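You operate a simulated robot arm through the tools that you are given. There is no shell and no other tool.

You are at the controls of a simulated robot arm. One attempt, no reset.

TASK
Fill the teal cylinder slowly to its stamped pressure from bank C.
Fine: guard up, line switch at 1, limit 1 at the stamp; close the fill knob and the bank after.

Only the result counts: the job must be done as asked and must still hold three seconds after the hand-in. Knocking over, shifting, dropping, spilling or breaking anything else fails it.

THE ROBOT
A 7-joint arm with a four-finger gripper, fixed in place. Base frame: the origin is at the foot of the arm, x ahead of it, y to its left, z up; the work surface is at about z = 800. Readings come in mm, rad, newtons and seconds.
Its first joint turns from -1.204 to 3.002 rad. Payload 3.67 kg.
The tool frame sits at the grasp point between the pads (the TCP): z along the fingers, y along the line on which they close. The tips reach 28 mm beyond it. Largest opening 112 mm; the body of the gripper starts 73 mm behind the TCP.
Orientation is that of the tool frame in the base frame, as [roll, pitch, yaw] about the fixed x, y, z axes, in that order (R = Rz(yaw) Ry(pitch) Rx(roll)). With the fingers straight down and closing along the base's y, the tool's x points along the base's -x, its y along +y and its z along -z.

THE INTERFACE
- The arm moves only by the tool arm_command. Its argument "rows" is one flat list of numbers, 7 for each row, row after row: the shift along the tool's x, y, z in m, then the turn, a rotation vector about the tool's x, y, z in rad, then the closure in counts, from 0 (fully open) to 255 (shut). In form: [dx, dy, dz, wx, wy, wz, hand, dx, dy, dz, wx, wy, wz, hand, ...]. A call has 1 to 20 rows; each row is the pose to reach, as a shift and turn from the pose commanded when the call began, along the tool's axes at that moment. Rows are played at 5 a second. More than 50 mm and 0.15 rad between two rows, or a gripper value outside its range, and nothing of the call is played. A pose out of reach is approached as far as the arm can. The call stops where the force on the tool passes 90 N (or 10 N more than at its start, if that is more) or the arm is blocked; 0.2 s more then pass. Each finger halts on what it meets, pressing with about 27 N; the grip force reading is that of the motor and also rises with nothing between the fingers. The clock runs only during rows and for 0.2 s after the last one: add rows that repeat a pose to give the fingers time. It gives the time, the measured TCP pose, the force on the tool (base axes), the opening and the grip force at its end, in the units of the frame above (readings bear some noise), with the torque about the TCP (base axes, N m) and any sound that the robot's microphone picked up, and new pictures: "views" is both (left out), scene, wrist or none.
- Cameras (640 x 400 px; columns grow to the right, rows downward): "scene" is fixed at [48.2, -497.6, 1755.7]; the picture's right is [-0.56, -0.83, 0.00], its down [-0.49, 0.33, -0.81] and it looks along [0.67, -0.45, -0.59] (base axes); focal length 239 px, centre (320, 200). "wrist" rides on the gripper at [60, -18, -104] in the tool frame; the picture's right is [0.29, 0.96, 0.00], its down [-0.80, 0.24, -0.55] and it looks along [-0.53, 0.16, 0.83] (tool axes); focal length 234 px, centre (320, 200). There is no depth. A picture from a camera that has moved, and an enlarged one, comes with that camera's place and axes in the base frame and with its lens.
- raise_lower(by): slides the trunk up (or, below 0, down) by that many mm; the arm rides with it, the base frame stays. It gives what a move gives, with no picture.
- inspect(camera, box): a new picture of the part [left, top, right, bottom] of that camera's present view, enlarged. It takes no simulated time.
- sign_off(): hands the job in; it is judged then, once.

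Places have to be worked out from the pictures, the camera data and where the tool is seen. Open the gripper and draw the arm clear of the work before you hand the job in, unless the task says otherwise.

The tools are called after ">>>" as name(argument=value, ...) on one line, values as JSON. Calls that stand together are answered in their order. arm_command: Moves the arm, as the interface text tells. Its arguments: {"type":"object","properties":{"rows":{"type":"array","items":{"type":"number"}},"views":{"type":"string","enum":["both","scene","wrist","none"]}},"required":["rows"]} The other tools are called the same way: raise_lower (by) slides the trunk up or down; inspect (camera, box) takes an enlarged picture of a part of a camera's view; sign_off () hands the job in.

At the start:

```text
t: 0.0
position: [620.4, -626.9, 1430.6]
ee_rot: [3.141, -0.001, -3.141]
wrist_force: [0.7, 0.1, 0.5]
moment: [0.0, -0.03, 0.04]
width: 112.1
grasp_force: 0.0
trunk travel left (down, up): [-625.0, 215.0]
```

scene: 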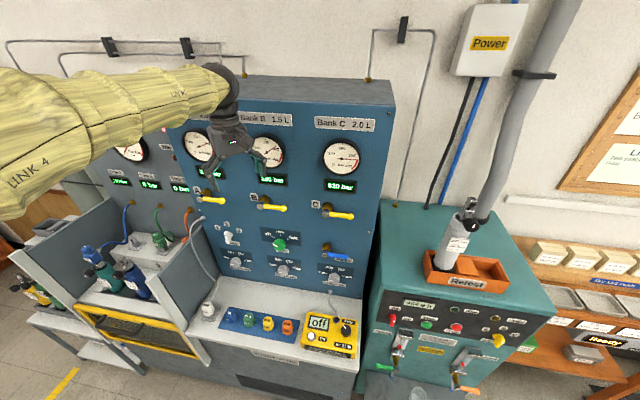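
wrist: 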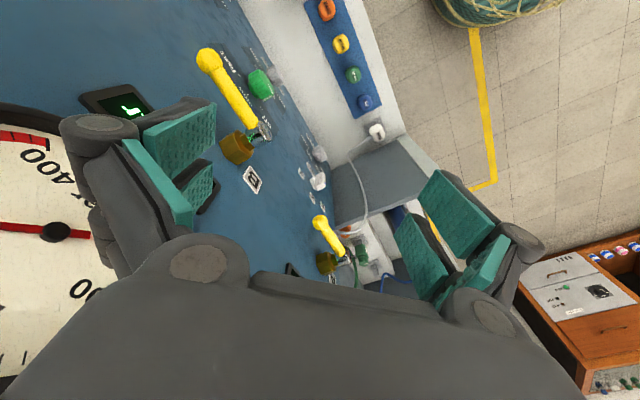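

I start by looking closely at the panel, the cylinders and the bench in the scene view.

>>> inspect(camera="scene", box=[180, 90, 380, 215])

>>> inspect(camera="scene", box=[200, 200, 380, 312])

>>> inspect(camera="scene", box=[0, 190, 220, 328])

>>> inspect(camera="scene", box=[190, 280, 370, 392])

>>> inspect(camera="scene", box=[360, 230, 560, 400])

>>> inspect(camera="wrist", box=[180, 20, 420, 300])

```text
3.20 times, centred on (280, 152) of scene
camera zoom: at [48.2, -497.6, 1755.7], right [-0.56, -0.83, 0.0], down [-0.49, 0.33, -0.81], along [0.67, -0.45, -0.59], focal length 765 px, centre (448, 352)
```

zoom: 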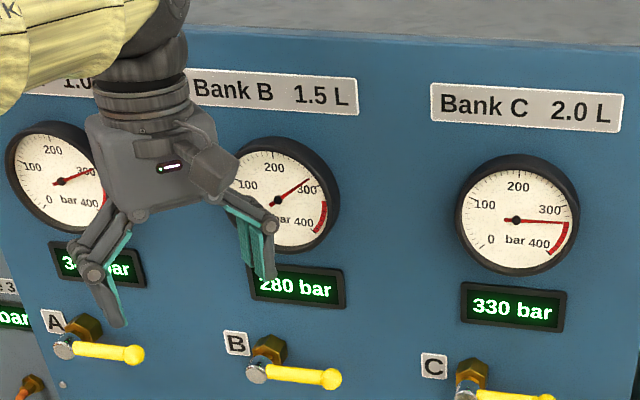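

```text
3.56 times, centred on (290, 256) of scene
camera zoom: at [48.2, -497.6, 1755.7], right [-0.56, -0.83, 0.0], down [-0.49, 0.33, -0.81], along [0.67, -0.45, -0.59], focal length 850 px, centre (427, 1)
```

zoom: 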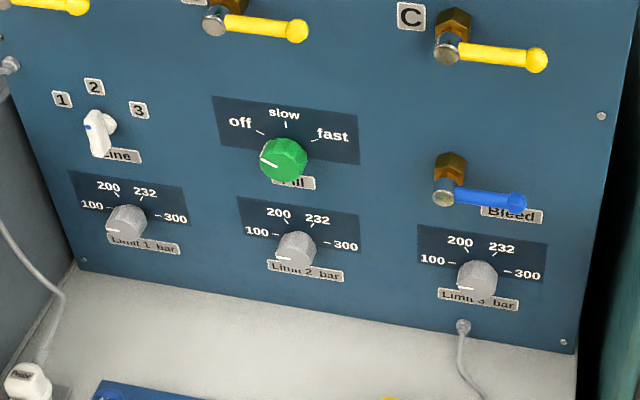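

```text
2.90 times, centred on (110, 259) of scene
camera zoom: at [48.2, -497.6, 1755.7], right [-0.56, -0.83, 0.0], down [-0.49, 0.33, -0.81], along [0.67, -0.45, -0.59], focal length 693 px, centre (929, 29)
```

zoom: 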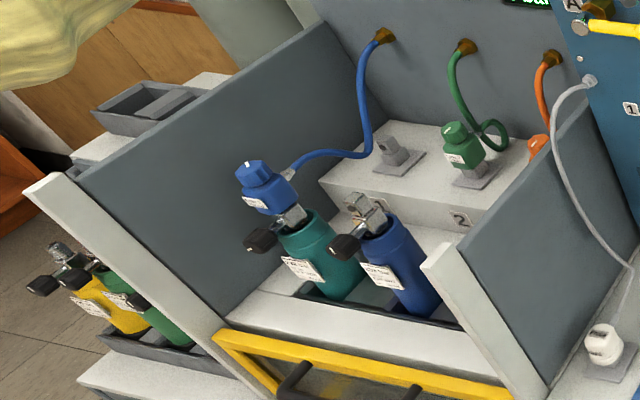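

```text
3.56 times, centred on (280, 336) of scene
camera zoom: at [48.2, -497.6, 1755.7], right [-0.56, -0.83, 0.0], down [-0.49, 0.33, -0.81], along [0.67, -0.45, -0.59], focal length 850 px, centre (462, -284)
```

zoom: 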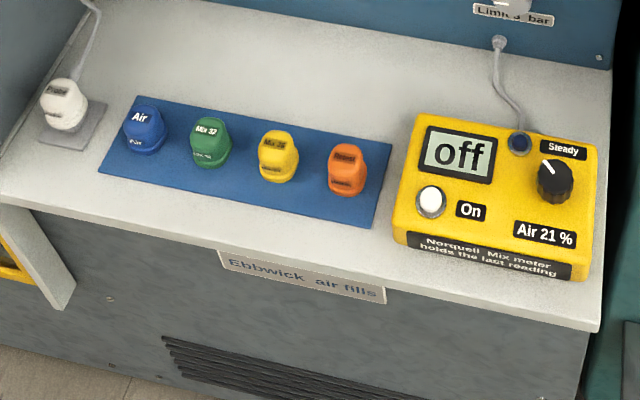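

```text
2.35 times, centred on (460, 315) of scene
camera zoom: at [48.2, -497.6, 1755.7], right [-0.56, -0.83, 0.0], down [-0.49, 0.33, -0.81], along [0.67, -0.45, -0.59], focal length 562 px, centre (-9, -71)
```

zoom: 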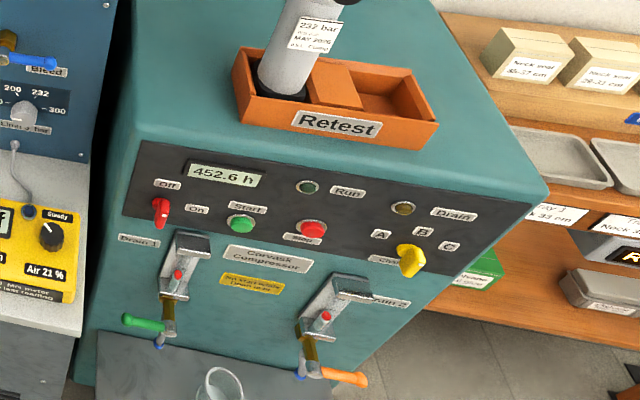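

```text
1.43 times, centred on (300, 160) of wrist
camera zoom: at [560.5, -643.8, 1533.9], right [-0.29, 0.96, 0.0], down [0.8, 0.24, 0.55], along [0.53, 0.16, -0.83], focal length 334 px, centre (349, 257)
```

zoom: 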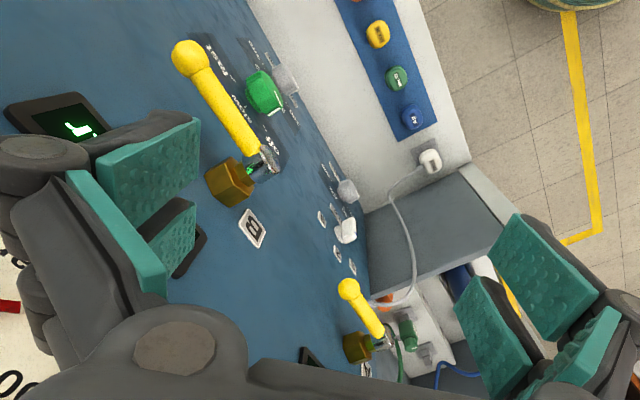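

The teal cylinder appears to be on the blue whip in the bay. I zoom in more for its stamp, the guard, and the knobs.

>>> inspect(camera="scene", box=[75, 235, 155, 305])

>>> inspect(camera="scene", box=[70, 290, 210, 380])

>>> inspect(camera="scene", box=[100, 120, 220, 215])

>>> inspect(camera="scene", box=[0, 260, 80, 320])

>>> inspect(camera="scene", box=[420, 190, 520, 290])

>>> inspect(camera="scene", box=[205, 215, 265, 280])

>>> inspect(camera="scene", box=[550, 80, 640, 200])

```text
5.71 times, centred on (115, 270) of scene
camera zoom: at [48.2, -497.6, 1755.7], right [-0.56, -0.83, 0.0], down [-0.49, 0.33, -0.81], along [0.67, -0.45, -0.59], focal length 1366 px, centre (1491, -200)
```

zoom: 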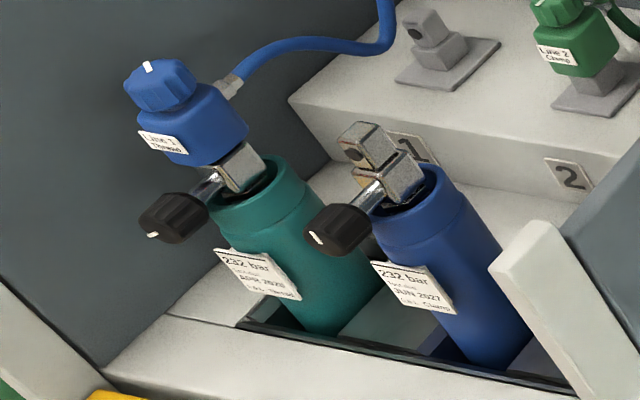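

```text
4.44 times, centred on (140, 335) of scene
camera zoom: at [48.2, -497.6, 1755.7], right [-0.56, -0.83, 0.0], down [-0.49, 0.33, -0.81], along [0.67, -0.45, -0.59], focal length 1062 px, centre (1120, -400)
```

zoom: 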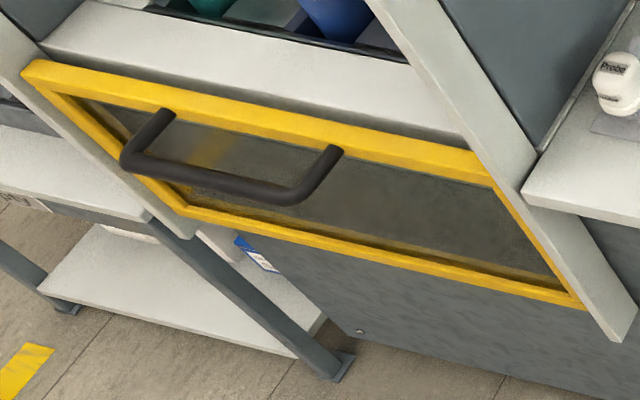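

```text
4.21 times, centred on (160, 168) of scene
camera zoom: at [48.2, -497.6, 1755.7], right [-0.56, -0.83, 0.0], down [-0.49, 0.33, -0.81], along [0.67, -0.45, -0.59], focal length 1006 px, centre (994, 337)
```

zoom: 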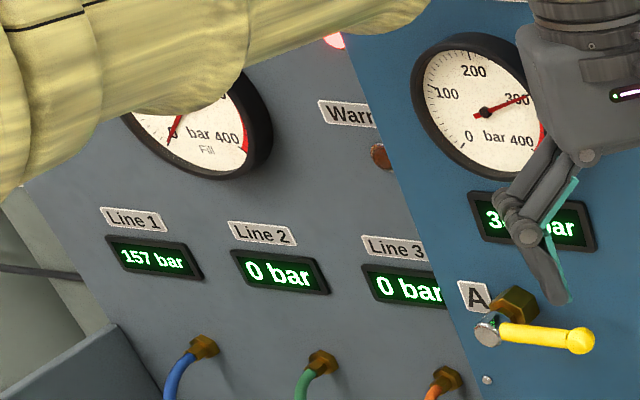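

```text
6.67 times, centred on (40, 290) of scene
camera zoom: at [48.2, -497.6, 1755.7], right [-0.56, -0.83, 0.0], down [-0.49, 0.33, -0.81], along [0.67, -0.45, -0.59], focal length 1593 px, centre (2187, -400)
```

zoom: 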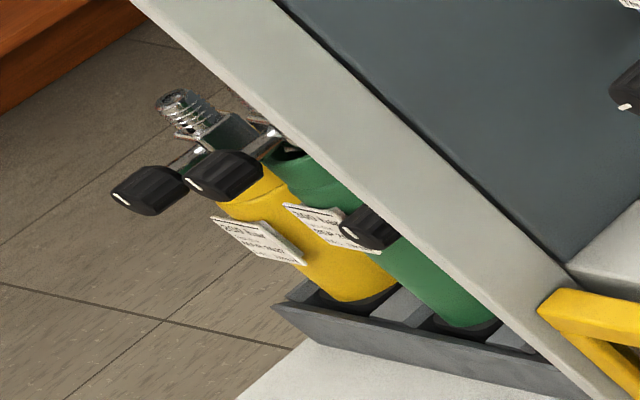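

```text
4.00 times, centred on (470, 240) of scene
camera zoom: at [48.2, -497.6, 1755.7], right [-0.56, -0.83, 0.0], down [-0.49, 0.33, -0.81], along [0.67, -0.45, -0.59], focal length 956 px, centre (-280, 40)
```

zoom: 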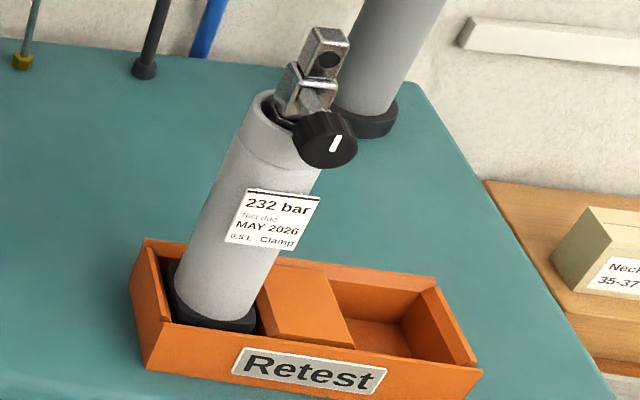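

```text
6.15 times, centred on (235, 248) of scene
camera zoom: at [48.2, -497.6, 1755.7], right [-0.56, -0.83, 0.0], down [-0.49, 0.33, -0.81], along [0.67, -0.45, -0.59], focal length 1471 px, centre (843, -92)
```

zoom: 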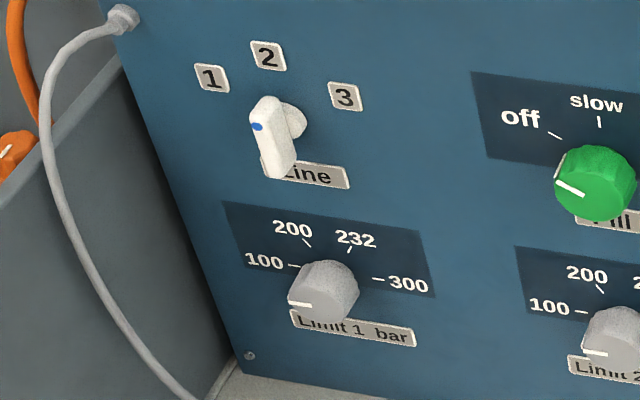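

```text
3.33 times, centred on (595, 140) of scene
camera zoom: at [48.2, -497.6, 1755.7], right [-0.56, -0.83, 0.0], down [-0.49, 0.33, -0.81], along [0.67, -0.45, -0.59], focal length 797 px, centre (-597, 400)
```

zoom: 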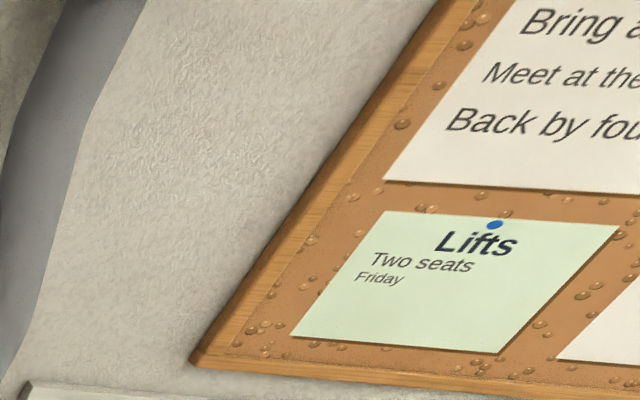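

The bench/panel edge gives a vertical panel about 993 mm from the base axis, running along roughly (-0.71,-0.70), with its normal toward the robot. I back away from the panel and turn the tool to face it horizontally so the wrist camera can see the controls.

>>> arm_command(rows=[0.0105, 0.0107, 0.015, 0.0518, -0.1233, 0.0518, 0, 0.021, 0.0214, 0.03, 0.1036, -0.2467, 0.1036, 0, 0.0315, 0.0321, 0.045, 0.1554, -0.37, 0.1554, 0, 0.042, 0.0428, 0.06, 0.2072, -0.4933, 0.2072, 0, 0.0525, 0.0535, 0.075, 0.259, -0.6166, 0.259, 0, 0.063, 0.0643, 0.09, 0.3108, -0.74, 0.3108, 0, 0.0735, 0.075, 0.105, 0.3626, -0.8633, 0.3626, 0, 0.084, 0.0857, 0.12, 0.4144, -0.9866, 0.4144, 0, 0.0945, 0.0964, 0.135, 0.4662, -1.1099, 0.4662, 0, 0.105, 0.1071, 0.15, 0.518, -1.2333, 0.518, 0, 0.1155, 0.1178, 0.165, 0.5698, -1.3566, 0.5698, 0, 0.126, 0.1285, 0.18, 0.6216, -1.4799, 0.6216, 0], views="both")

```text
t: 2.8
position: [474.1, -643.9, 1265.3]
ee_rot: [2.437, 1.432, 1.62]
wrist_force: [-0.1, 0.4, 0.0]
moment: [0.05, 0.02, 0.0]
width: 111.9
grasp_force: 0.0
out of reach, approached as far as the arm can: row 10, 11, 12
trunk travel left (down, up): [-625.0, 215.0]
stopped in row 12: the arm was blocked; the commanded pose is now the measured one
camera wrist: at [390.4, -572.6, 1215.8], right [0.7, 0.69, -0.2], down [-0.2, 0.45, 0.87], along [0.69, -0.57, 0.45], focal length 234 px, centre (320, 200)
```

scene: 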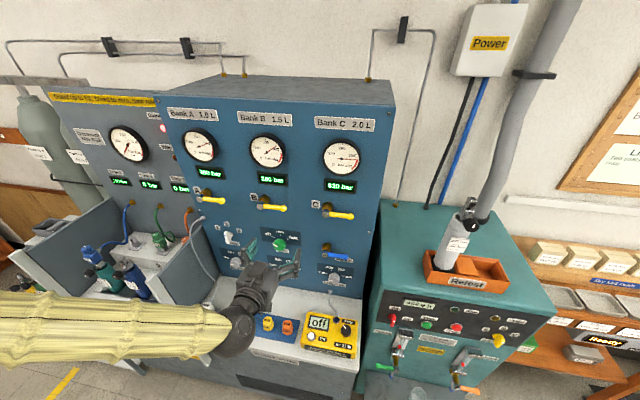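
wrist: 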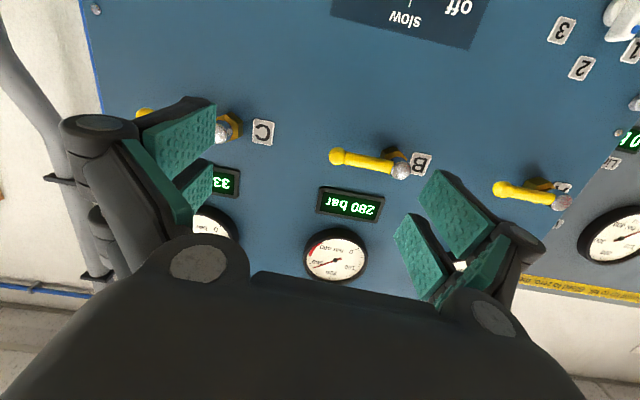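

The panel is seen upside down from below the gripper. The arm ran into a limit near this pose. I read the notice strip at the top, the line displays and the label stickers before going on.

>>> inspect(camera="scene", box=[40, 85, 170, 195])

>>> inspect(camera="scene", box=[0, 80, 110, 190])

>>> inspect(camera="wrist", box=[460, 0, 640, 120])

>>> inspect(camera="wrist", box=[120, 60, 460, 280])

>>> inspect(camera="scene", box=[205, 205, 365, 305])

```text
3.64 times, centred on (105, 140) of scene
camera zoom: at [48.2, -497.6, 1755.7], right [-0.56, -0.83, 0.0], down [-0.49, 0.33, -0.81], along [0.67, -0.45, -0.59], focal length 869 px, centre (1102, 418)
```

zoom: 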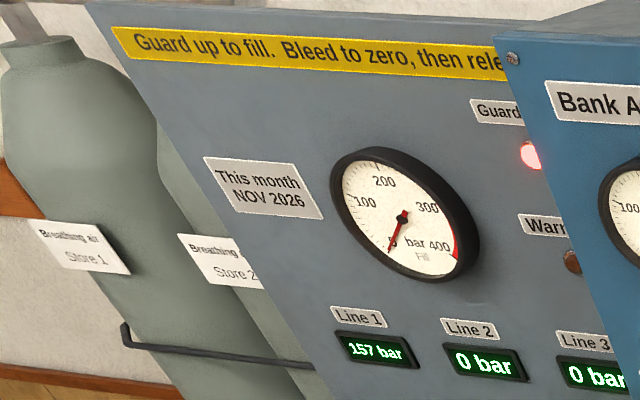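

```text
3.64 times, centred on (55, 135) of scene
camera zoom: at [48.2, -497.6, 1755.7], right [-0.56, -0.83, 0.0], down [-0.49, 0.33, -0.81], along [0.67, -0.45, -0.59], focal length 869 px, centre (1284, 436)
```

zoom: 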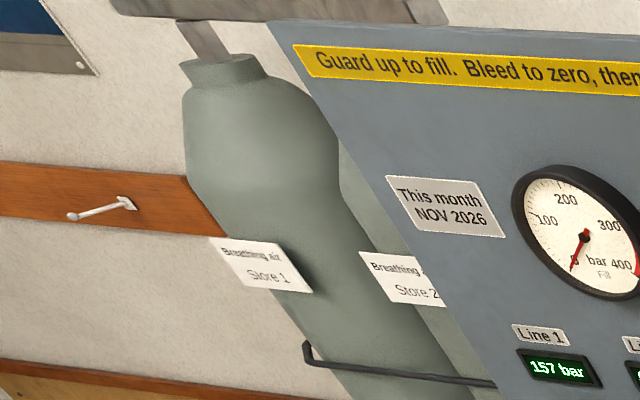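

```text
3.33 times, centred on (550, 60) of wrist
camera zoom: at [390.4, -572.6, 1215.8], right [0.7, 0.69, -0.2], down [-0.2, 0.45, 0.87], along [0.69, -0.57, 0.45], focal length 781 px, centre (-447, 667)
```

zoom: 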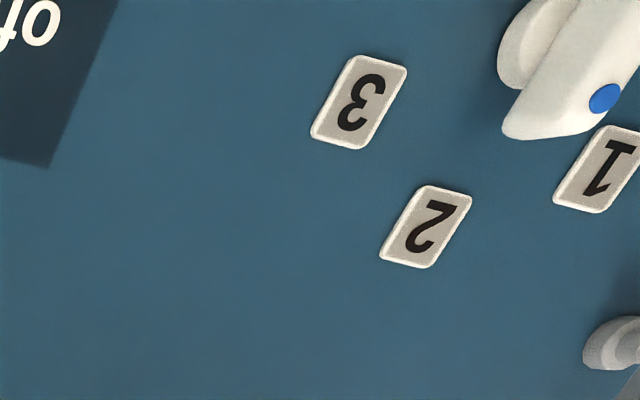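

```text
1.82 times, centred on (290, 170) of wrist
camera zoom: at [390.4, -572.6, 1215.8], right [0.7, 0.69, -0.2], down [-0.2, 0.45, 0.87], along [0.69, -0.57, 0.45], focal length 426 px, centre (374, 254)
```

zoom: 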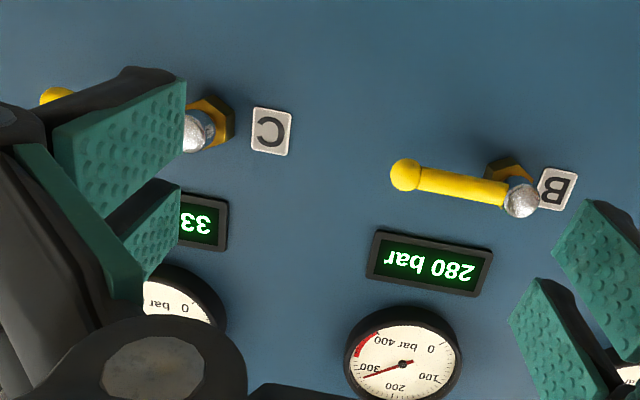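

```text
4.00 times, centred on (285, 255) of scene
camera zoom: at [48.2, -497.6, 1755.7], right [-0.56, -0.83, 0.0], down [-0.49, 0.33, -0.81], along [0.67, -0.45, -0.59], focal length 956 px, centre (460, -20)
```

zoom: 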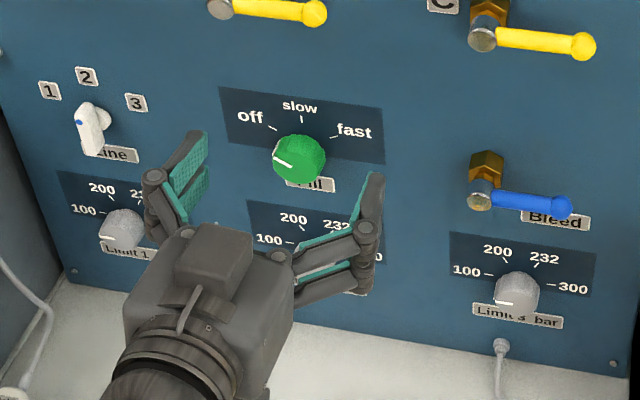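

The notice says the guard must be up, and the guard lamp is red (guard is down). The lever of the line switch looks to be pointing at 2. I move outward toward the panel where the arm should reach more easily, squaring the tool up to the panel.

>>> arm_command(rows=[0.0142, 0.0315, 0.0171, -0.0043, -0.0209, -0.0181, 0, 0.0283, 0.0631, 0.0342, -0.0087, -0.0418, -0.0363, 0, 0.0425, 0.0946, 0.0513, -0.013, -0.0626, -0.0544, 0, 0.0566, 0.1262, 0.0684, -0.0174, -0.0835, -0.0726, 0, 0.0708, 0.1577, 0.0855, -0.0217, -0.1044, -0.0907, 0], views="both")

```text
t: 4.2
position: [550.2, -667.0, 1380.0]
ee_rot: [0.994, 1.336, 0.142]
wrist_force: [0.3, -0.4, 0.9]
moment: [0.01, 0.03, -0.01]
width: 112.0
grasp_force: 0.0
out of reach, approached as far as the arm can: row 1, 2, 3, 4, 5
trunk travel left (down, up): [-625.0, 215.0]
stopped in row 5: the arm was blocked; the commanded pose is now the measured one
camera wrist: at [485.0, -598.0, 1306.0], right [0.77, 0.64, -0.09], down [-0.37, 0.55, 0.75], along [0.53, -0.54, 0.65], focal length 234 px, centre (320, 200)
```

scene: 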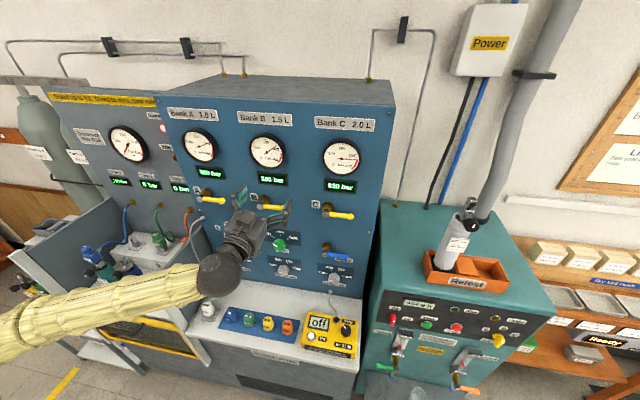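
wrist: 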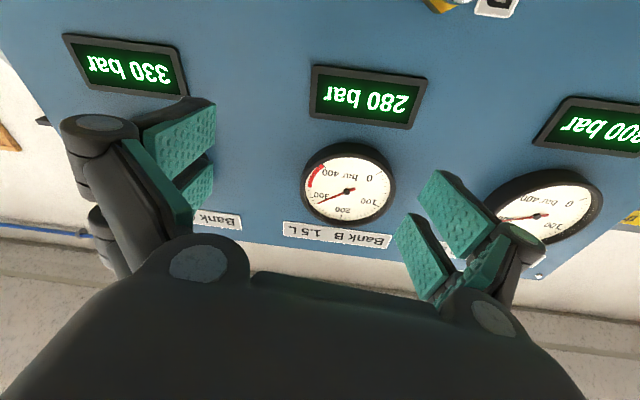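

The solver is stuck at a joint limit in this posture (tool slightly up, 130 mm off the panel). I back off along the tool and tip the tool down again to get a relaxed posture before I lower the trunk, which should make a level tool easier.

>>> arm_command(rows=[0, 0, -0.02, 0, 0.12, 0, 0, 0, 0, -0.04, 0, 0.24, 0, 0, 0, 0, -0.06, 0, 0.36, 0, 0, 0, 0, -0.08, 0, 0.48, 0, 0, 0, 0, -0.1, 0, 0.6, 0, 0], views="scene")

```text
t: 5.4
position: [486.4, -592.7, 1367.5]
ee_rot: [2.726, 1.062, 1.934]
wrist_force: [-0.2, 0.2, 0.2]
moment: [0.02, 0.01, -0.01]
width: 112.0
grasp_force: 0.2
trunk travel left (down, up): [-625.0, 215.0]
```

scene: 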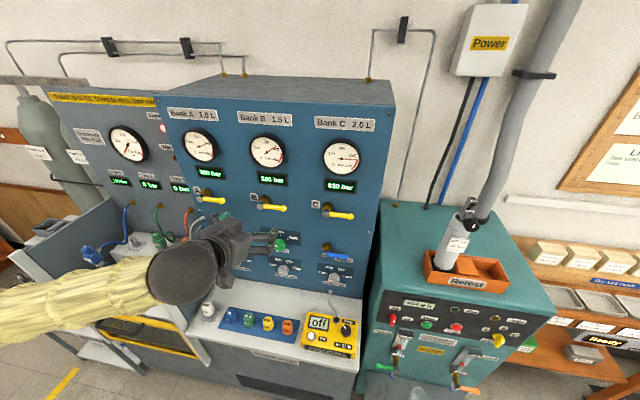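

The arm is free again. Lowering the trunk 300 mm puts the tool at about z = 1067 over the bench, well clear of everything below.

>>> raise_lower(by=-250)

```text
t: 8.0
position: [486.2, -594.1, 1115.9]
ee_rot: [2.723, 1.063, 1.932]
wrist_force: [-0.4, -0.2, 0.3]
moment: [-0.01, -0.02, 0.01]
width: 112.1
grasp_force: 0.1
trunk travel left (down, up): [-375.0, 465.0]
```

Now I raise the TCP to about (605,-531,1230) and level the tool toward the panel, with the shoulder lower than the hand.

>>> arm_command(rows=[-0.0183, 0.0301, -0.002, 0.0009, -0.0929, -0.0411, 0, -0.0366, 0.0602, -0.0039, 0.0017, -0.1858, -0.0821, 0, -0.0548, 0.0904, -0.0059, 0.0026, -0.2786, -0.1232, 0, -0.0731, 0.1205, -0.0078, 0.0034, -0.3715, -0.1642, 0, -0.0914, 0.1506, -0.0098, 0.0043, -0.4644, -0.2053, 0], views="both")

```text
t: 9.2
position: [606.3, -531.4, 1229.8]
ee_rot: [-1.446, 1.57, -2.242]
wrist_force: [0.5, -0.2, 0.1]
moment: [-0.02, -0.03, -0.02]
width: 112.1
grasp_force: 0.2
trunk travel left (down, up): [-375.0, 465.0]
camera wrist: at [521.5, -468.6, 1169.8], right [0.68, 0.67, -0.29], down [-0.22, 0.56, 0.8], along [0.7, -0.48, 0.53], focal length 234 px, centre (320, 200)
```

scene: 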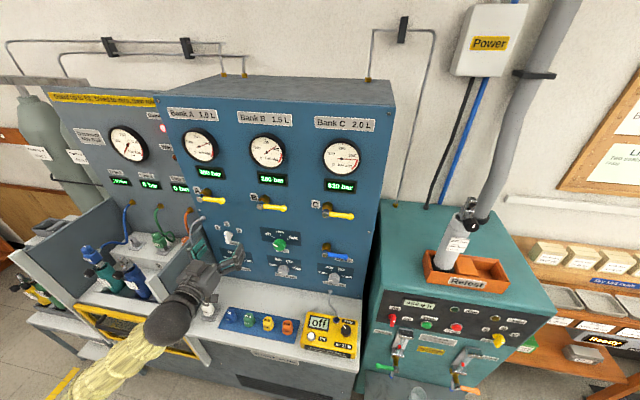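
wrist: 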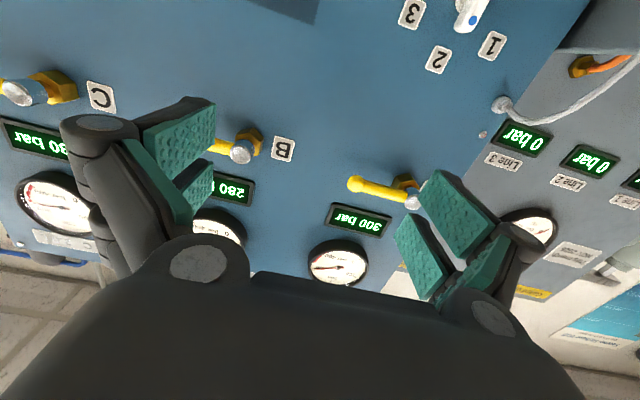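

The posture works: TCP at (606,-531,1230), tool level and square to the panel. I shift left and down to bring the line switch and limit 1 knob into view.

>>> arm_command(rows=[0.04, 0.03, 0, 0, 0, 0, 0, 0.08, 0.06, 0, 0, 0, 0, 0, 0.12, 0.09, 0, 0, 0, 0, 0, 0.16, 0.12, 0, 0, 0, 0, 0], views="wrist")

>>> inspect(camera="wrist", box=[200, 0, 440, 150])

>>> inspect(camera="scene", box=[80, 240, 150, 300])

```text
t: 10.2
position: [691.5, -499.6, 1066.9]
ee_rot: [0.523, 1.57, -0.272]
wrist_force: [0.3, -0.6, 0.4]
moment: [-0.01, 0.02, -0.03]
width: 112.1
grasp_force: 0.0
out of reach, approached as far as the arm can: row 2, 3, 4
trunk travel left (down, up): [-375.0, 465.0]
camera wrist: at [607.7, -437.3, 1007.1], right [0.68, 0.67, -0.29], down [-0.22, 0.56, 0.8], along [0.7, -0.48, 0.53], focal length 234 px, centre (320, 200)
```

wrist: 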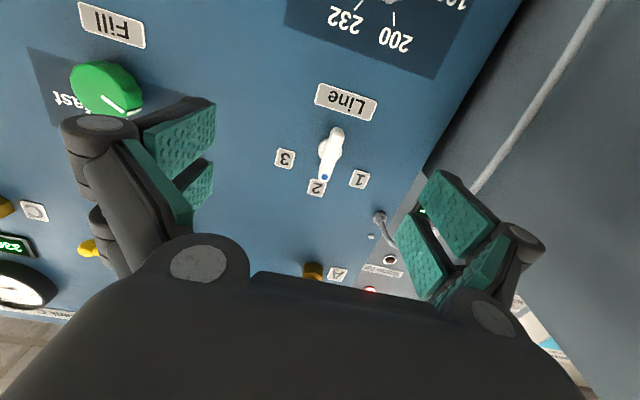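

```text
2.67 times, centred on (320, 75) of wrist
camera zoom: at [607.7, -437.3, 1007.1], right [0.68, 0.67, -0.29], down [-0.22, 0.56, 0.8], along [0.7, -0.48, 0.53], focal length 624 px, centre (320, 533)
```

zoom: 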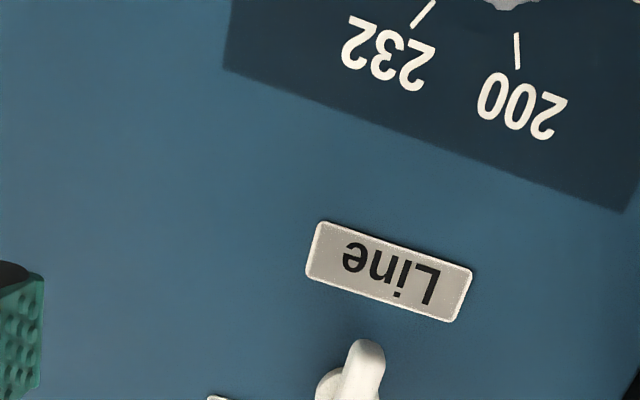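

```text
6.67 times, centred on (115, 270) of scene
camera zoom: at [48.2, -497.6, 1755.7], right [-0.56, -0.83, 0.0], down [-0.49, 0.33, -0.81], along [0.67, -0.45, -0.59], focal length 1593 px, centre (1687, -267)
```

zoom: 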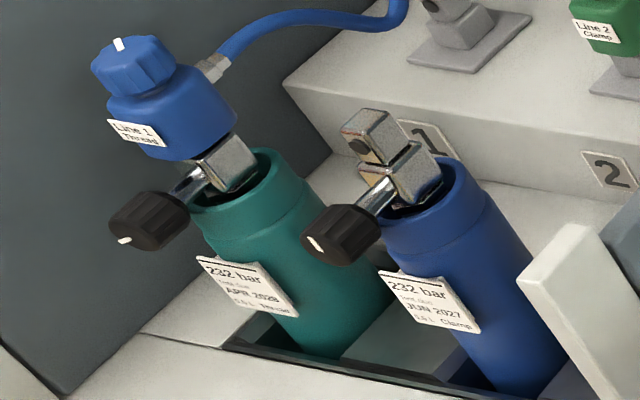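

The teal cylinder reads 232 bar with a 2028 test date, and the line switch lever (blue dot) is at 2. The arm is short of the commanded spot at this height, so I lift the tool, then lower the trunk further.

>>> arm_command(rows=[-0.045, 0, -0.01, 0, 0, 0, 0, -0.09, 0, -0.02, 0, 0, 0, 0, -0.13, 0, -0.03, 0, 0, 0, 0], views="none")

```text
t: 11.0
position: [674.3, -496.0, 1202.3]
ee_rot: [-2.811, 1.568, 2.676]
wrist_force: [0.2, 0.0, -0.5]
moment: [-0.02, -0.01, -0.03]
width: 111.8
grasp_force: 0.0
out of reach, approached as far as the arm can: row 1, 2, 3
trunk travel left (down, up): [-375.0, 465.0]
```

Still short to the left; I look at the arm posture in the scene view.

>>> inspect(camera="scene", box=[0, 150, 400, 400])

>>> inspect(camera="wrist", box=[0, 0, 640, 400])

```text
1.60 times, centred on (200, 275) of scene
camera zoom: at [48.2, -497.6, 1755.7], right [-0.56, -0.83, 0.0], down [-0.49, 0.33, -0.81], along [0.67, -0.45, -0.59], focal length 382 px, centre (512, 80)
```

zoom: 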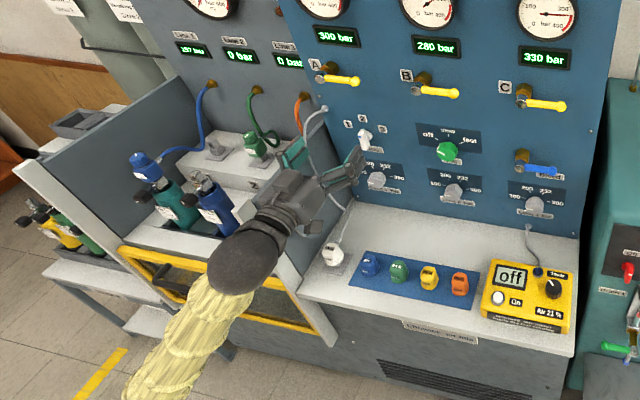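

```text
1.00 times, centred on (320, 200) of wrist (not enlarged: the box is as wide or as high as the picture)
camera zoom: at [589.4, -433.9, 1142.4], right [0.68, 0.67, -0.29], down [-0.22, 0.56, 0.8], along [0.7, -0.48, 0.53], focal length 234 px, centre (320, 200)
```

zoom: 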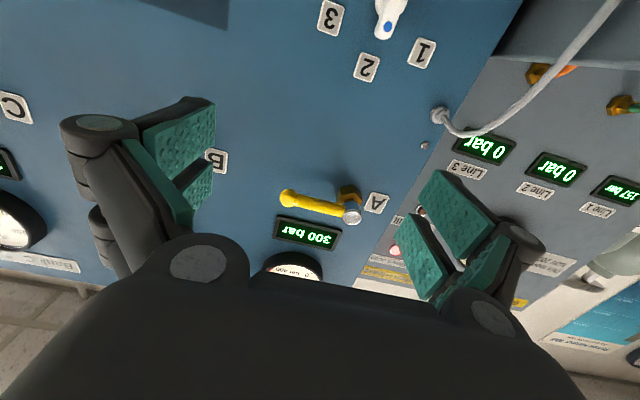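

My estimate is that the forearm slopes down into the wrist and the wrist cannot bend up enough, so a lower trunk is right. I raise the tool 120 mm first, to keep clear of the bench and probe, then drop the trunk 250 mm.

>>> arm_command(rows=[-0.04, 0, 0, 0, 0, 0, 0, -0.08, 0, 0, 0, 0, 0, 0, -0.12, 0, 0, 0, 0, 0, 0], views="none")

>>> raise_lower(by=-250)

>>> arm_command(rows=[-0.03, 0, 0, 0, 0, 0, 0, -0.05, 0, 0, 0, 0, 0, 0], views="both")

```text
t: 11.8
position: [676.2, -497.9, 1320.9]
ee_rot: [-2.509, 1.569, 2.977]
wrist_force: [0.1, 0.2, 0.4]
moment: [-0.03, 0.01, 0.0]
width: 112.0
grasp_force: 0.1
trunk travel left (down, up): [-375.0, 465.0]
```

```text
t: 14.4
position: [676.1, -498.2, 1070.0]
ee_rot: [0.763, 1.57, -0.033]
wrist_force: [-0.7, -0.2, 0.3]
moment: [-0.02, 0.01, 0.01]
width: 111.7
grasp_force: 0.2
trunk travel left (down, up): [-125.0, 715.0]
```

```text
t: 15.0
position: [677.4, -497.9, 1121.2]
ee_rot: [0.893, 1.57, 0.097]
wrist_force: [-0.3, 0.3, -0.1]
moment: [0.0, 0.0, 0.0]
width: 111.8
grasp_force: 0.0
trunk travel left (down, up): [-125.0, 715.0]
camera wrist: at [591.9, -436.2, 1062.0], right [0.68, 0.67, -0.29], down [-0.22, 0.56, 0.8], along [0.7, -0.48, 0.53], focal length 234 px, centre (320, 200)
```

scene: 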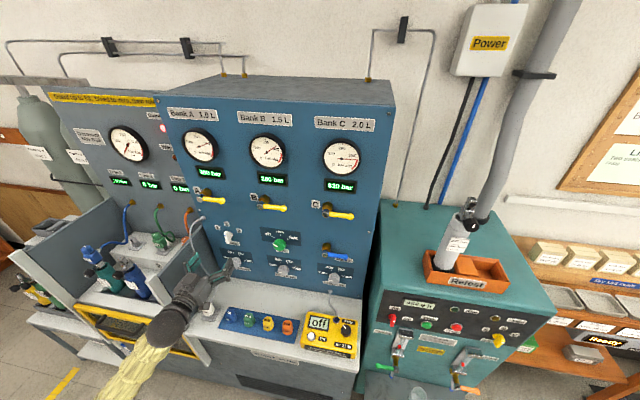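
wrist: 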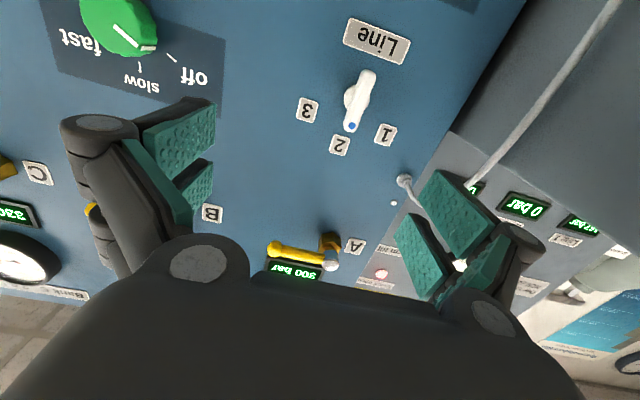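

Triangulating from two wrist views, the panel face is about 985 mm out at 45° and the line switch shaft sits at about s = -157 along the panel, z = 1095, with the lever standing 33 mm proud and pointing up at 2. I move to 85 mm in front of it with the fingers half open and look again.

>>> arm_command(rows=[0.013, 0.0155, 0.034, -0.005, 0, 0, 110, 0.0262, 0.0307, 0.0686, -0.01, 0, 0, 110, 0.0262, 0.0307, 0.0686, -0.01, 0, 0, 110], views="wrist")

>>> inspect(camera="wrist", box=[220, 60, 420, 260])

```text
t: 15.8
position: [746.1, -525.7, 1093.0]
ee_rot: [-2.433, 1.569, 3.063]
wrist_force: [-0.4, -0.3, 0.2]
moment: [0.01, -0.02, -0.04]
width: 63.9
grasp_force: 0.2
trunk travel left (down, up): [-125.0, 715.0]
camera wrist: at [660.6, -464.0, 1033.6], right [0.68, 0.68, -0.29], down [-0.22, 0.56, 0.8], along [0.7, -0.48, 0.53], focal length 234 px, centre (320, 200)
```

wrist: 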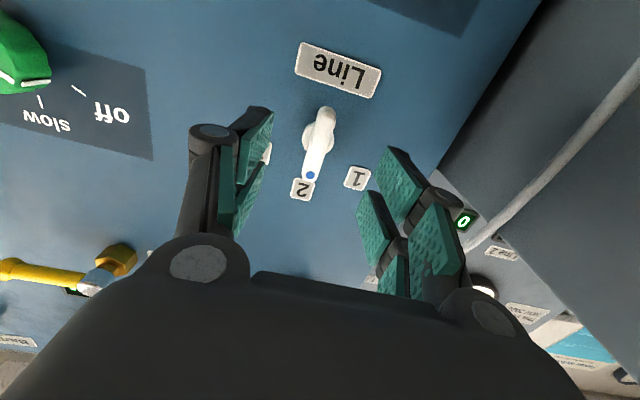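

```text
2.00 times, centred on (320, 160) of wrist
camera zoom: at [660.6, -464.0, 1033.6], right [0.68, 0.68, -0.29], down [-0.22, 0.56, 0.8], along [0.7, -0.48, 0.53], focal length 468 px, centre (320, 280)
```

zoom: 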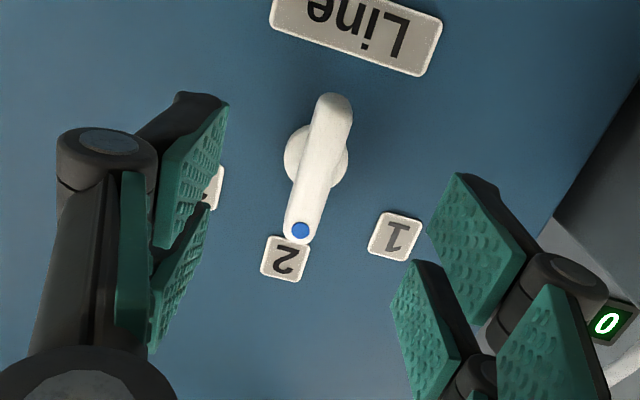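

The lever is centred on the tool axis within about 2 mm. I go in 46 mm and close on its sides.

>>> arm_command(rows=[0, 0, 0.023, 0, 0, 0, 110, 0, 0, 0.046, 0, 0, 0, 110, 0, 0, 0.046, 0, 0, 0, 255, 0, 0, 0.046, 0, 0, 0, 255, 0, 0, 0.046, 0, 0, 0, 255], views="wrist")

```text
t: 17.0
position: [778.0, -558.3, 1092.3]
ee_rot: [-2.759, 1.569, 2.737]
wrist_force: [0.4, -3.0, 0.3]
moment: [-0.01, 0.03, -0.09]
width: 13.0
grasp_force: 44.4
trunk travel left (down, up): [-125.0, 715.0]
camera wrist: at [692.4, -497.0, 1033.8], right [0.68, 0.68, -0.29], down [-0.22, 0.56, 0.8], along [0.7, -0.48, 0.53], focal length 234 px, centre (320, 200)
```

wrist: 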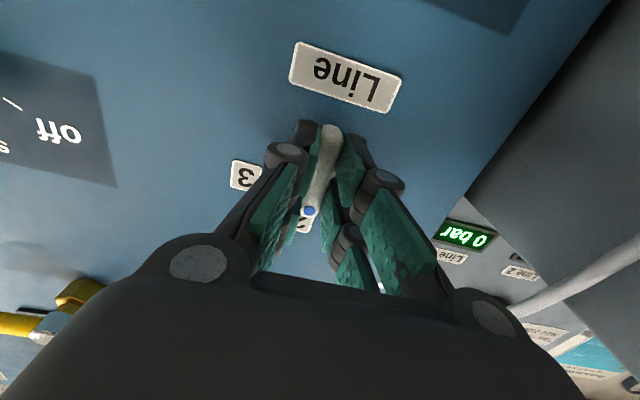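

Lever gripped (13 mm wide). I turn about the tool axis by -60° toward 1.

>>> arm_command(rows=[0, 0, 0, 0, 0, -0.15, 255, 0, 0, 0, 0, 0, -0.3, 255, 0, 0, 0, 0, 0, -0.45, 255, 0, 0, 0, 0, 0, -0.6, 255, 0, 0, 0, 0, 0, -0.75, 255, 0, 0, 0, 0, 0, -0.9, 255, 0, 0, 0, 0, 0, -1.047, 255, 0, 0, 0, 0, 0, -1.047, 255], views="both")

```text
t: 18.8
position: [776.3, -559.1, 1094.1]
ee_rot: [-1.573, 0.522, -2.359]
wrist_force: [-25.5, 3.8, -17.2]
moment: [0.24, 0.19, -0.2]
width: 12.9
grasp_force: 44.9
trunk travel left (down, up): [-125.0, 715.0]
camera wrist: at [660.9, -528.4, 1080.4], right [0.16, 0.16, -0.97], down [0.18, 0.96, 0.19], along [0.97, -0.21, 0.13], focal length 234 px, centre (320, 200)
```

scene: 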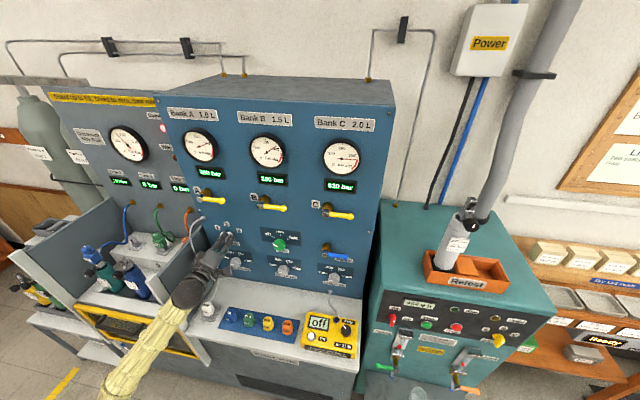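
wrist: 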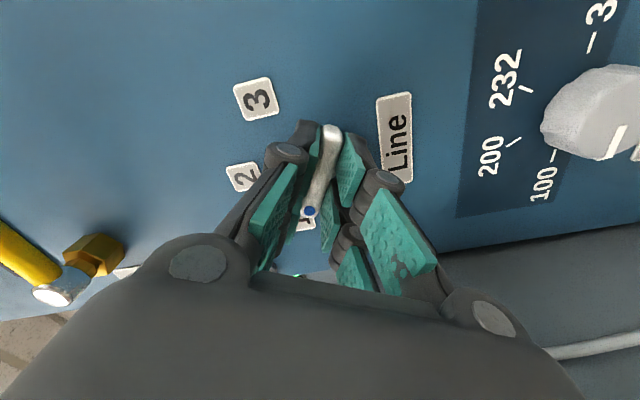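

The lever followed to tag 1. I release and back off along the tool axis to look at the result and the limit 1 knob.

>>> arm_command(rows=[0, 0, 0, 0, 0, 0, 110, 0, 0, 0, 0, 0, 0, 110, 0, 0, -0.04, 0, 0, 0, 110, 0, 0, -0.08, 0, 0, 0, 110, 0, 0, -0.12, 0, 0, 0, 110], views="wrist")

>>> inspect(camera="wrist", box=[220, 40, 540, 240])

>>> inspect(camera="scene", box=[90, 110, 200, 200])

```text
t: 20.0
position: [692.1, -475.8, 1093.2]
ee_rot: [-1.572, 0.524, -2.355]
wrist_force: [0.8, -0.3, -0.4]
moment: [-0.01, -0.03, -0.02]
width: 63.5
grasp_force: 0.1
trunk travel left (down, up): [-125.0, 715.0]
camera wrist: at [576.1, -444.1, 1079.4], right [0.16, 0.16, -0.97], down [0.18, 0.96, 0.19], along [0.97, -0.21, 0.13], focal length 234 px, centre (320, 200)
```

wrist: 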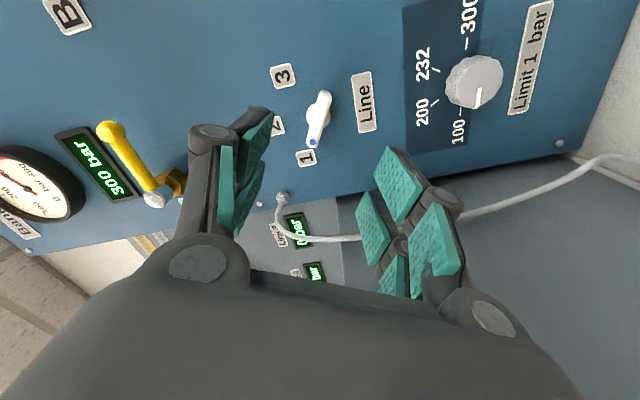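

```text
2.00 times, centred on (380, 140) of wrist
camera zoom: at [576.1, -444.1, 1079.4], right [0.16, 0.16, -0.97], down [0.18, 0.96, 0.19], along [0.97, -0.21, 0.13], focal length 468 px, centre (200, 320)
```

zoom: 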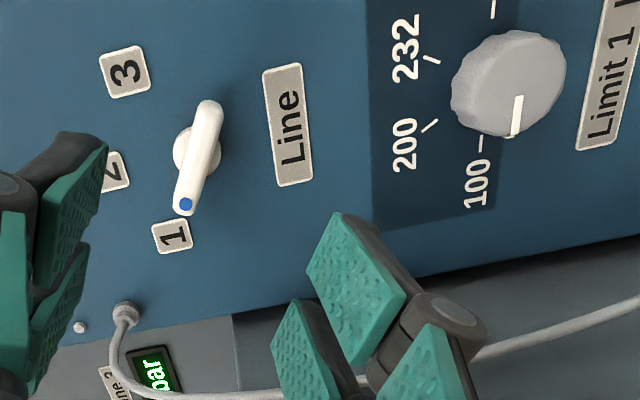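

```text
4.44 times, centred on (145, 155) of scene
camera zoom: at [48.2, -497.6, 1755.7], right [-0.56, -0.83, 0.0], down [-0.49, 0.33, -0.81], along [0.67, -0.45, -0.59], focal length 1062 px, centre (1098, 400)
```

zoom: 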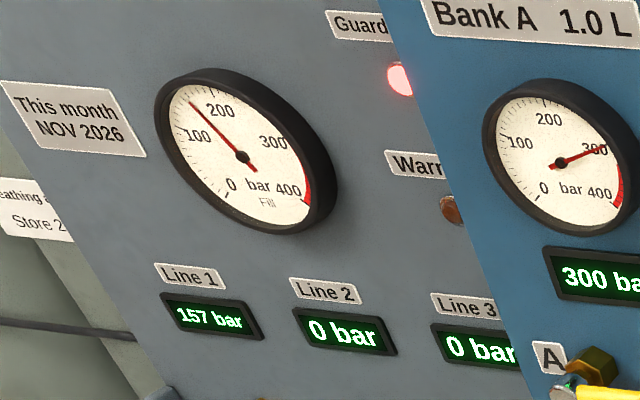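

Line switch is at 1 and the fill gauge now shows ~157 bar. The limit 1 scale is 100/200/232/300 at -90/-30/+30/+90°, pointer at 100, so it needs +120°; the knob centre is near s = -156, z = 944. The probe and its cable stand close by on the left, so I test rolling the hand further to keep the camera and fingers away from them.

>>> arm_command(rows=[0, 0, 0, 0, 0, -0.15, 110, 0, 0, 0, 0, 0, -0.3, 110, 0, 0, 0, 0, 0, -0.45, 110, 0, 0, 0, 0, 0, -0.6, 110, 0, 0, 0, 0, 0, -0.75, 110, 0, 0, 0, 0, 0, -0.9, 110, 0, 0, 0, 0, 0, -1.047, 110], views="both")

```text
t: 21.6
position: [693.3, -474.8, 1095.6]
ee_rot: [-1.572, -0.525, -2.354]
wrist_force: [-0.7, 0.1, -0.1]
moment: [0.01, 0.01, -0.02]
width: 63.7
grasp_force: 0.1
trunk travel left (down, up): [-125.0, 715.0]
camera wrist: at [590.7, -430.9, 1141.1], right [-0.52, -0.52, -0.68], down [0.01, 0.79, -0.61], along [0.86, -0.32, -0.41], focal length 234 px, centre (320, 200)
```

scene: 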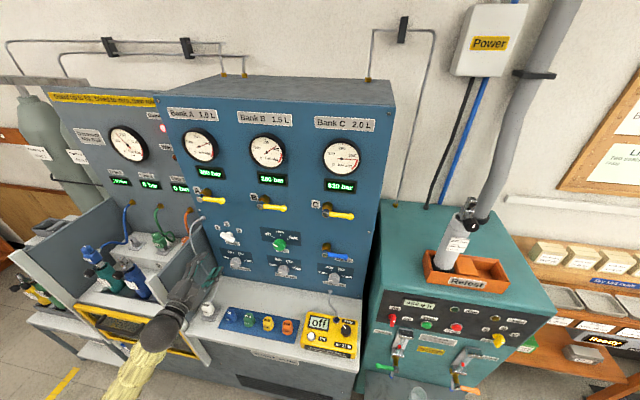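
wrist: 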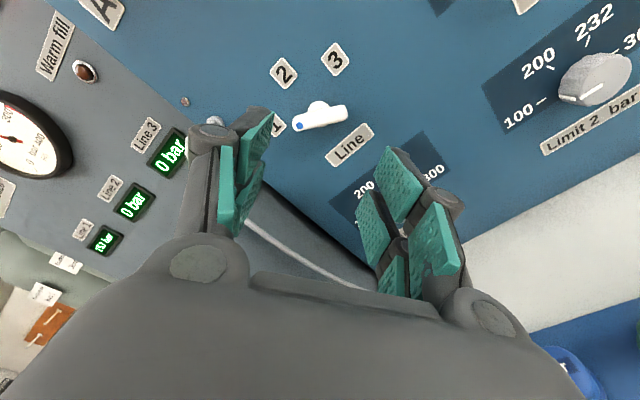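

Roll -120° works. I continue to -180° so that the camera sits above the hand with an upright picture, which is also the safest pose for the lower knobs.

>>> arm_command(rows=[0, 0, 0, 0, 0, -0.15, 110, 0, 0, 0, 0, 0, -0.3, 110, 0, 0, 0, 0, 0, -0.45, 110, 0, 0, 0, 0, 0, -0.6, 110, 0, 0, 0, 0, 0, -0.75, 110, 0, 0, 0, 0, 0, -0.9, 110, 0, 0, 0, 0, 0, -1.047, 110], views="wrist")

```text
t: 23.3
position: [778.8, -478.6, 1102.0]
ee_rot: [-1.613, -1.181, -2.467]
wrist_force: [-145.7, -49.9, -28.1]
moment: [-4.55, -0.18, 22.61]
width: 63.7
grasp_force: 0.0
out of reach, approached as far as the arm can: row 3, 4, 5, 6, 7
trunk travel left (down, up): [-125.0, 715.0]
stopped in row 7: the force on the tool passed its limit at 192 N (the readings are from after the stop); the commanded pose is now the measured one
camera wrist: at [713.1, -398.8, 1165.7], right [-0.8, -0.59, -0.1], down [-0.27, 0.51, -0.82], along [0.53, -0.63, -0.57], focal length 234 px, centre (320, 200)
```

wrist: 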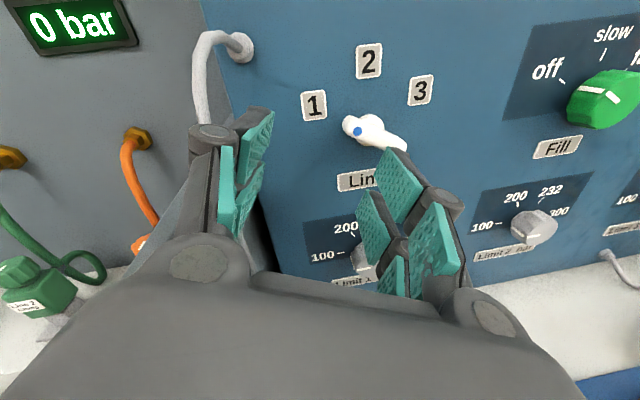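

The roll limit was hit near -137° and the solver pushed the hand against the bay partition (192 N). I retreat right and back, away from the partition, while rolling back to -120°.

>>> arm_command(rows=[0.0053, 0.0142, -0.0083, 0.0211, -0.0148, 0.109, 110, 0.0106, 0.0284, -0.0167, 0.0423, -0.0297, 0.2179, 110, 0.016, 0.0426, -0.025, 0.0634, -0.0445, 0.3269, 110, 0.0213, 0.0567, -0.0333, 0.0845, -0.0593, 0.4358, 110, 0.0266, 0.0709, -0.0417, 0.1057, -0.0742, 0.5448, 110, 0.0319, 0.0851, -0.05, 0.1268, -0.089, 0.6537, 110], views="both")

```text
t: 24.7
position: [700.9, -472.6, 1091.4]
ee_rot: [-1.58, -0.551, -2.33]
wrist_force: [1.4, -0.4, -0.1]
moment: [0.0, 0.02, -0.04]
width: 63.8
grasp_force: 0.0
trunk travel left (down, up): [-125.0, 715.0]
camera wrist: at [598.1, -429.7, 1139.1], right [-0.52, -0.54, -0.67], down [-0.02, 0.79, -0.62], along [0.85, -0.31, -0.42], focal length 234 px, centre (320, 200)
```

scene: 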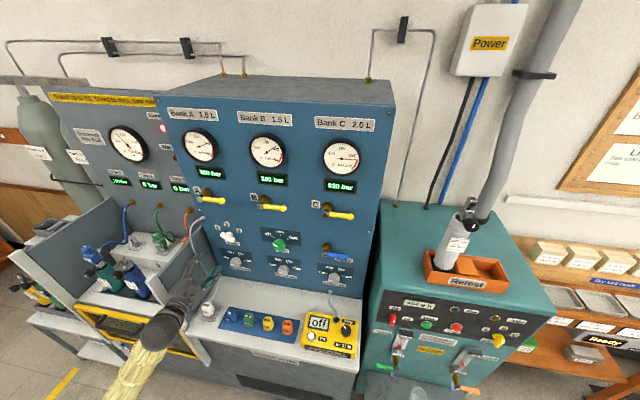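
wrist: 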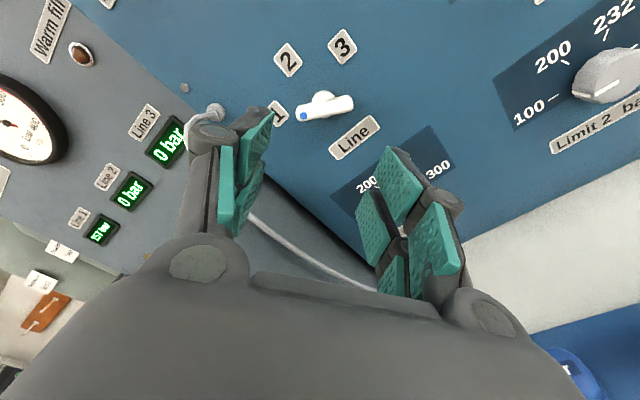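

Free again, with no contact force. I check that nothing in the bay or on the bench was shifted.

>>> inspect(camera="scene", box=[60, 190, 260, 340])

>>> inspect(camera="scene", box=[200, 200, 380, 370])

```text
2.67 times, centred on (160, 265) of scene
camera zoom: at [48.2, -497.6, 1755.7], right [-0.56, -0.83, 0.0], down [-0.49, 0.33, -0.81], along [0.67, -0.45, -0.59], focal length 637 px, centre (747, 27)
```

zoom: 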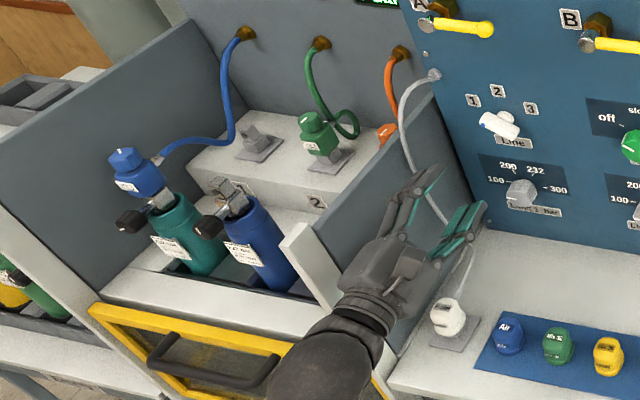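

```text
2.35 times, centred on (290, 285) of scene
camera zoom: at [48.2, -497.6, 1755.7], right [-0.56, -0.83, 0.0], down [-0.49, 0.33, -0.81], along [0.67, -0.45, -0.59], focal length 562 px, centre (391, 0)
```

zoom: 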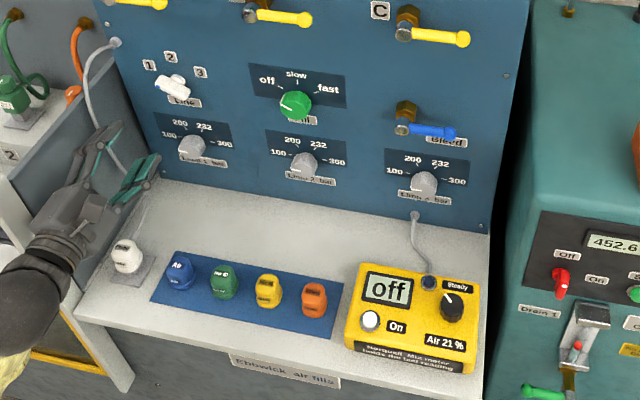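

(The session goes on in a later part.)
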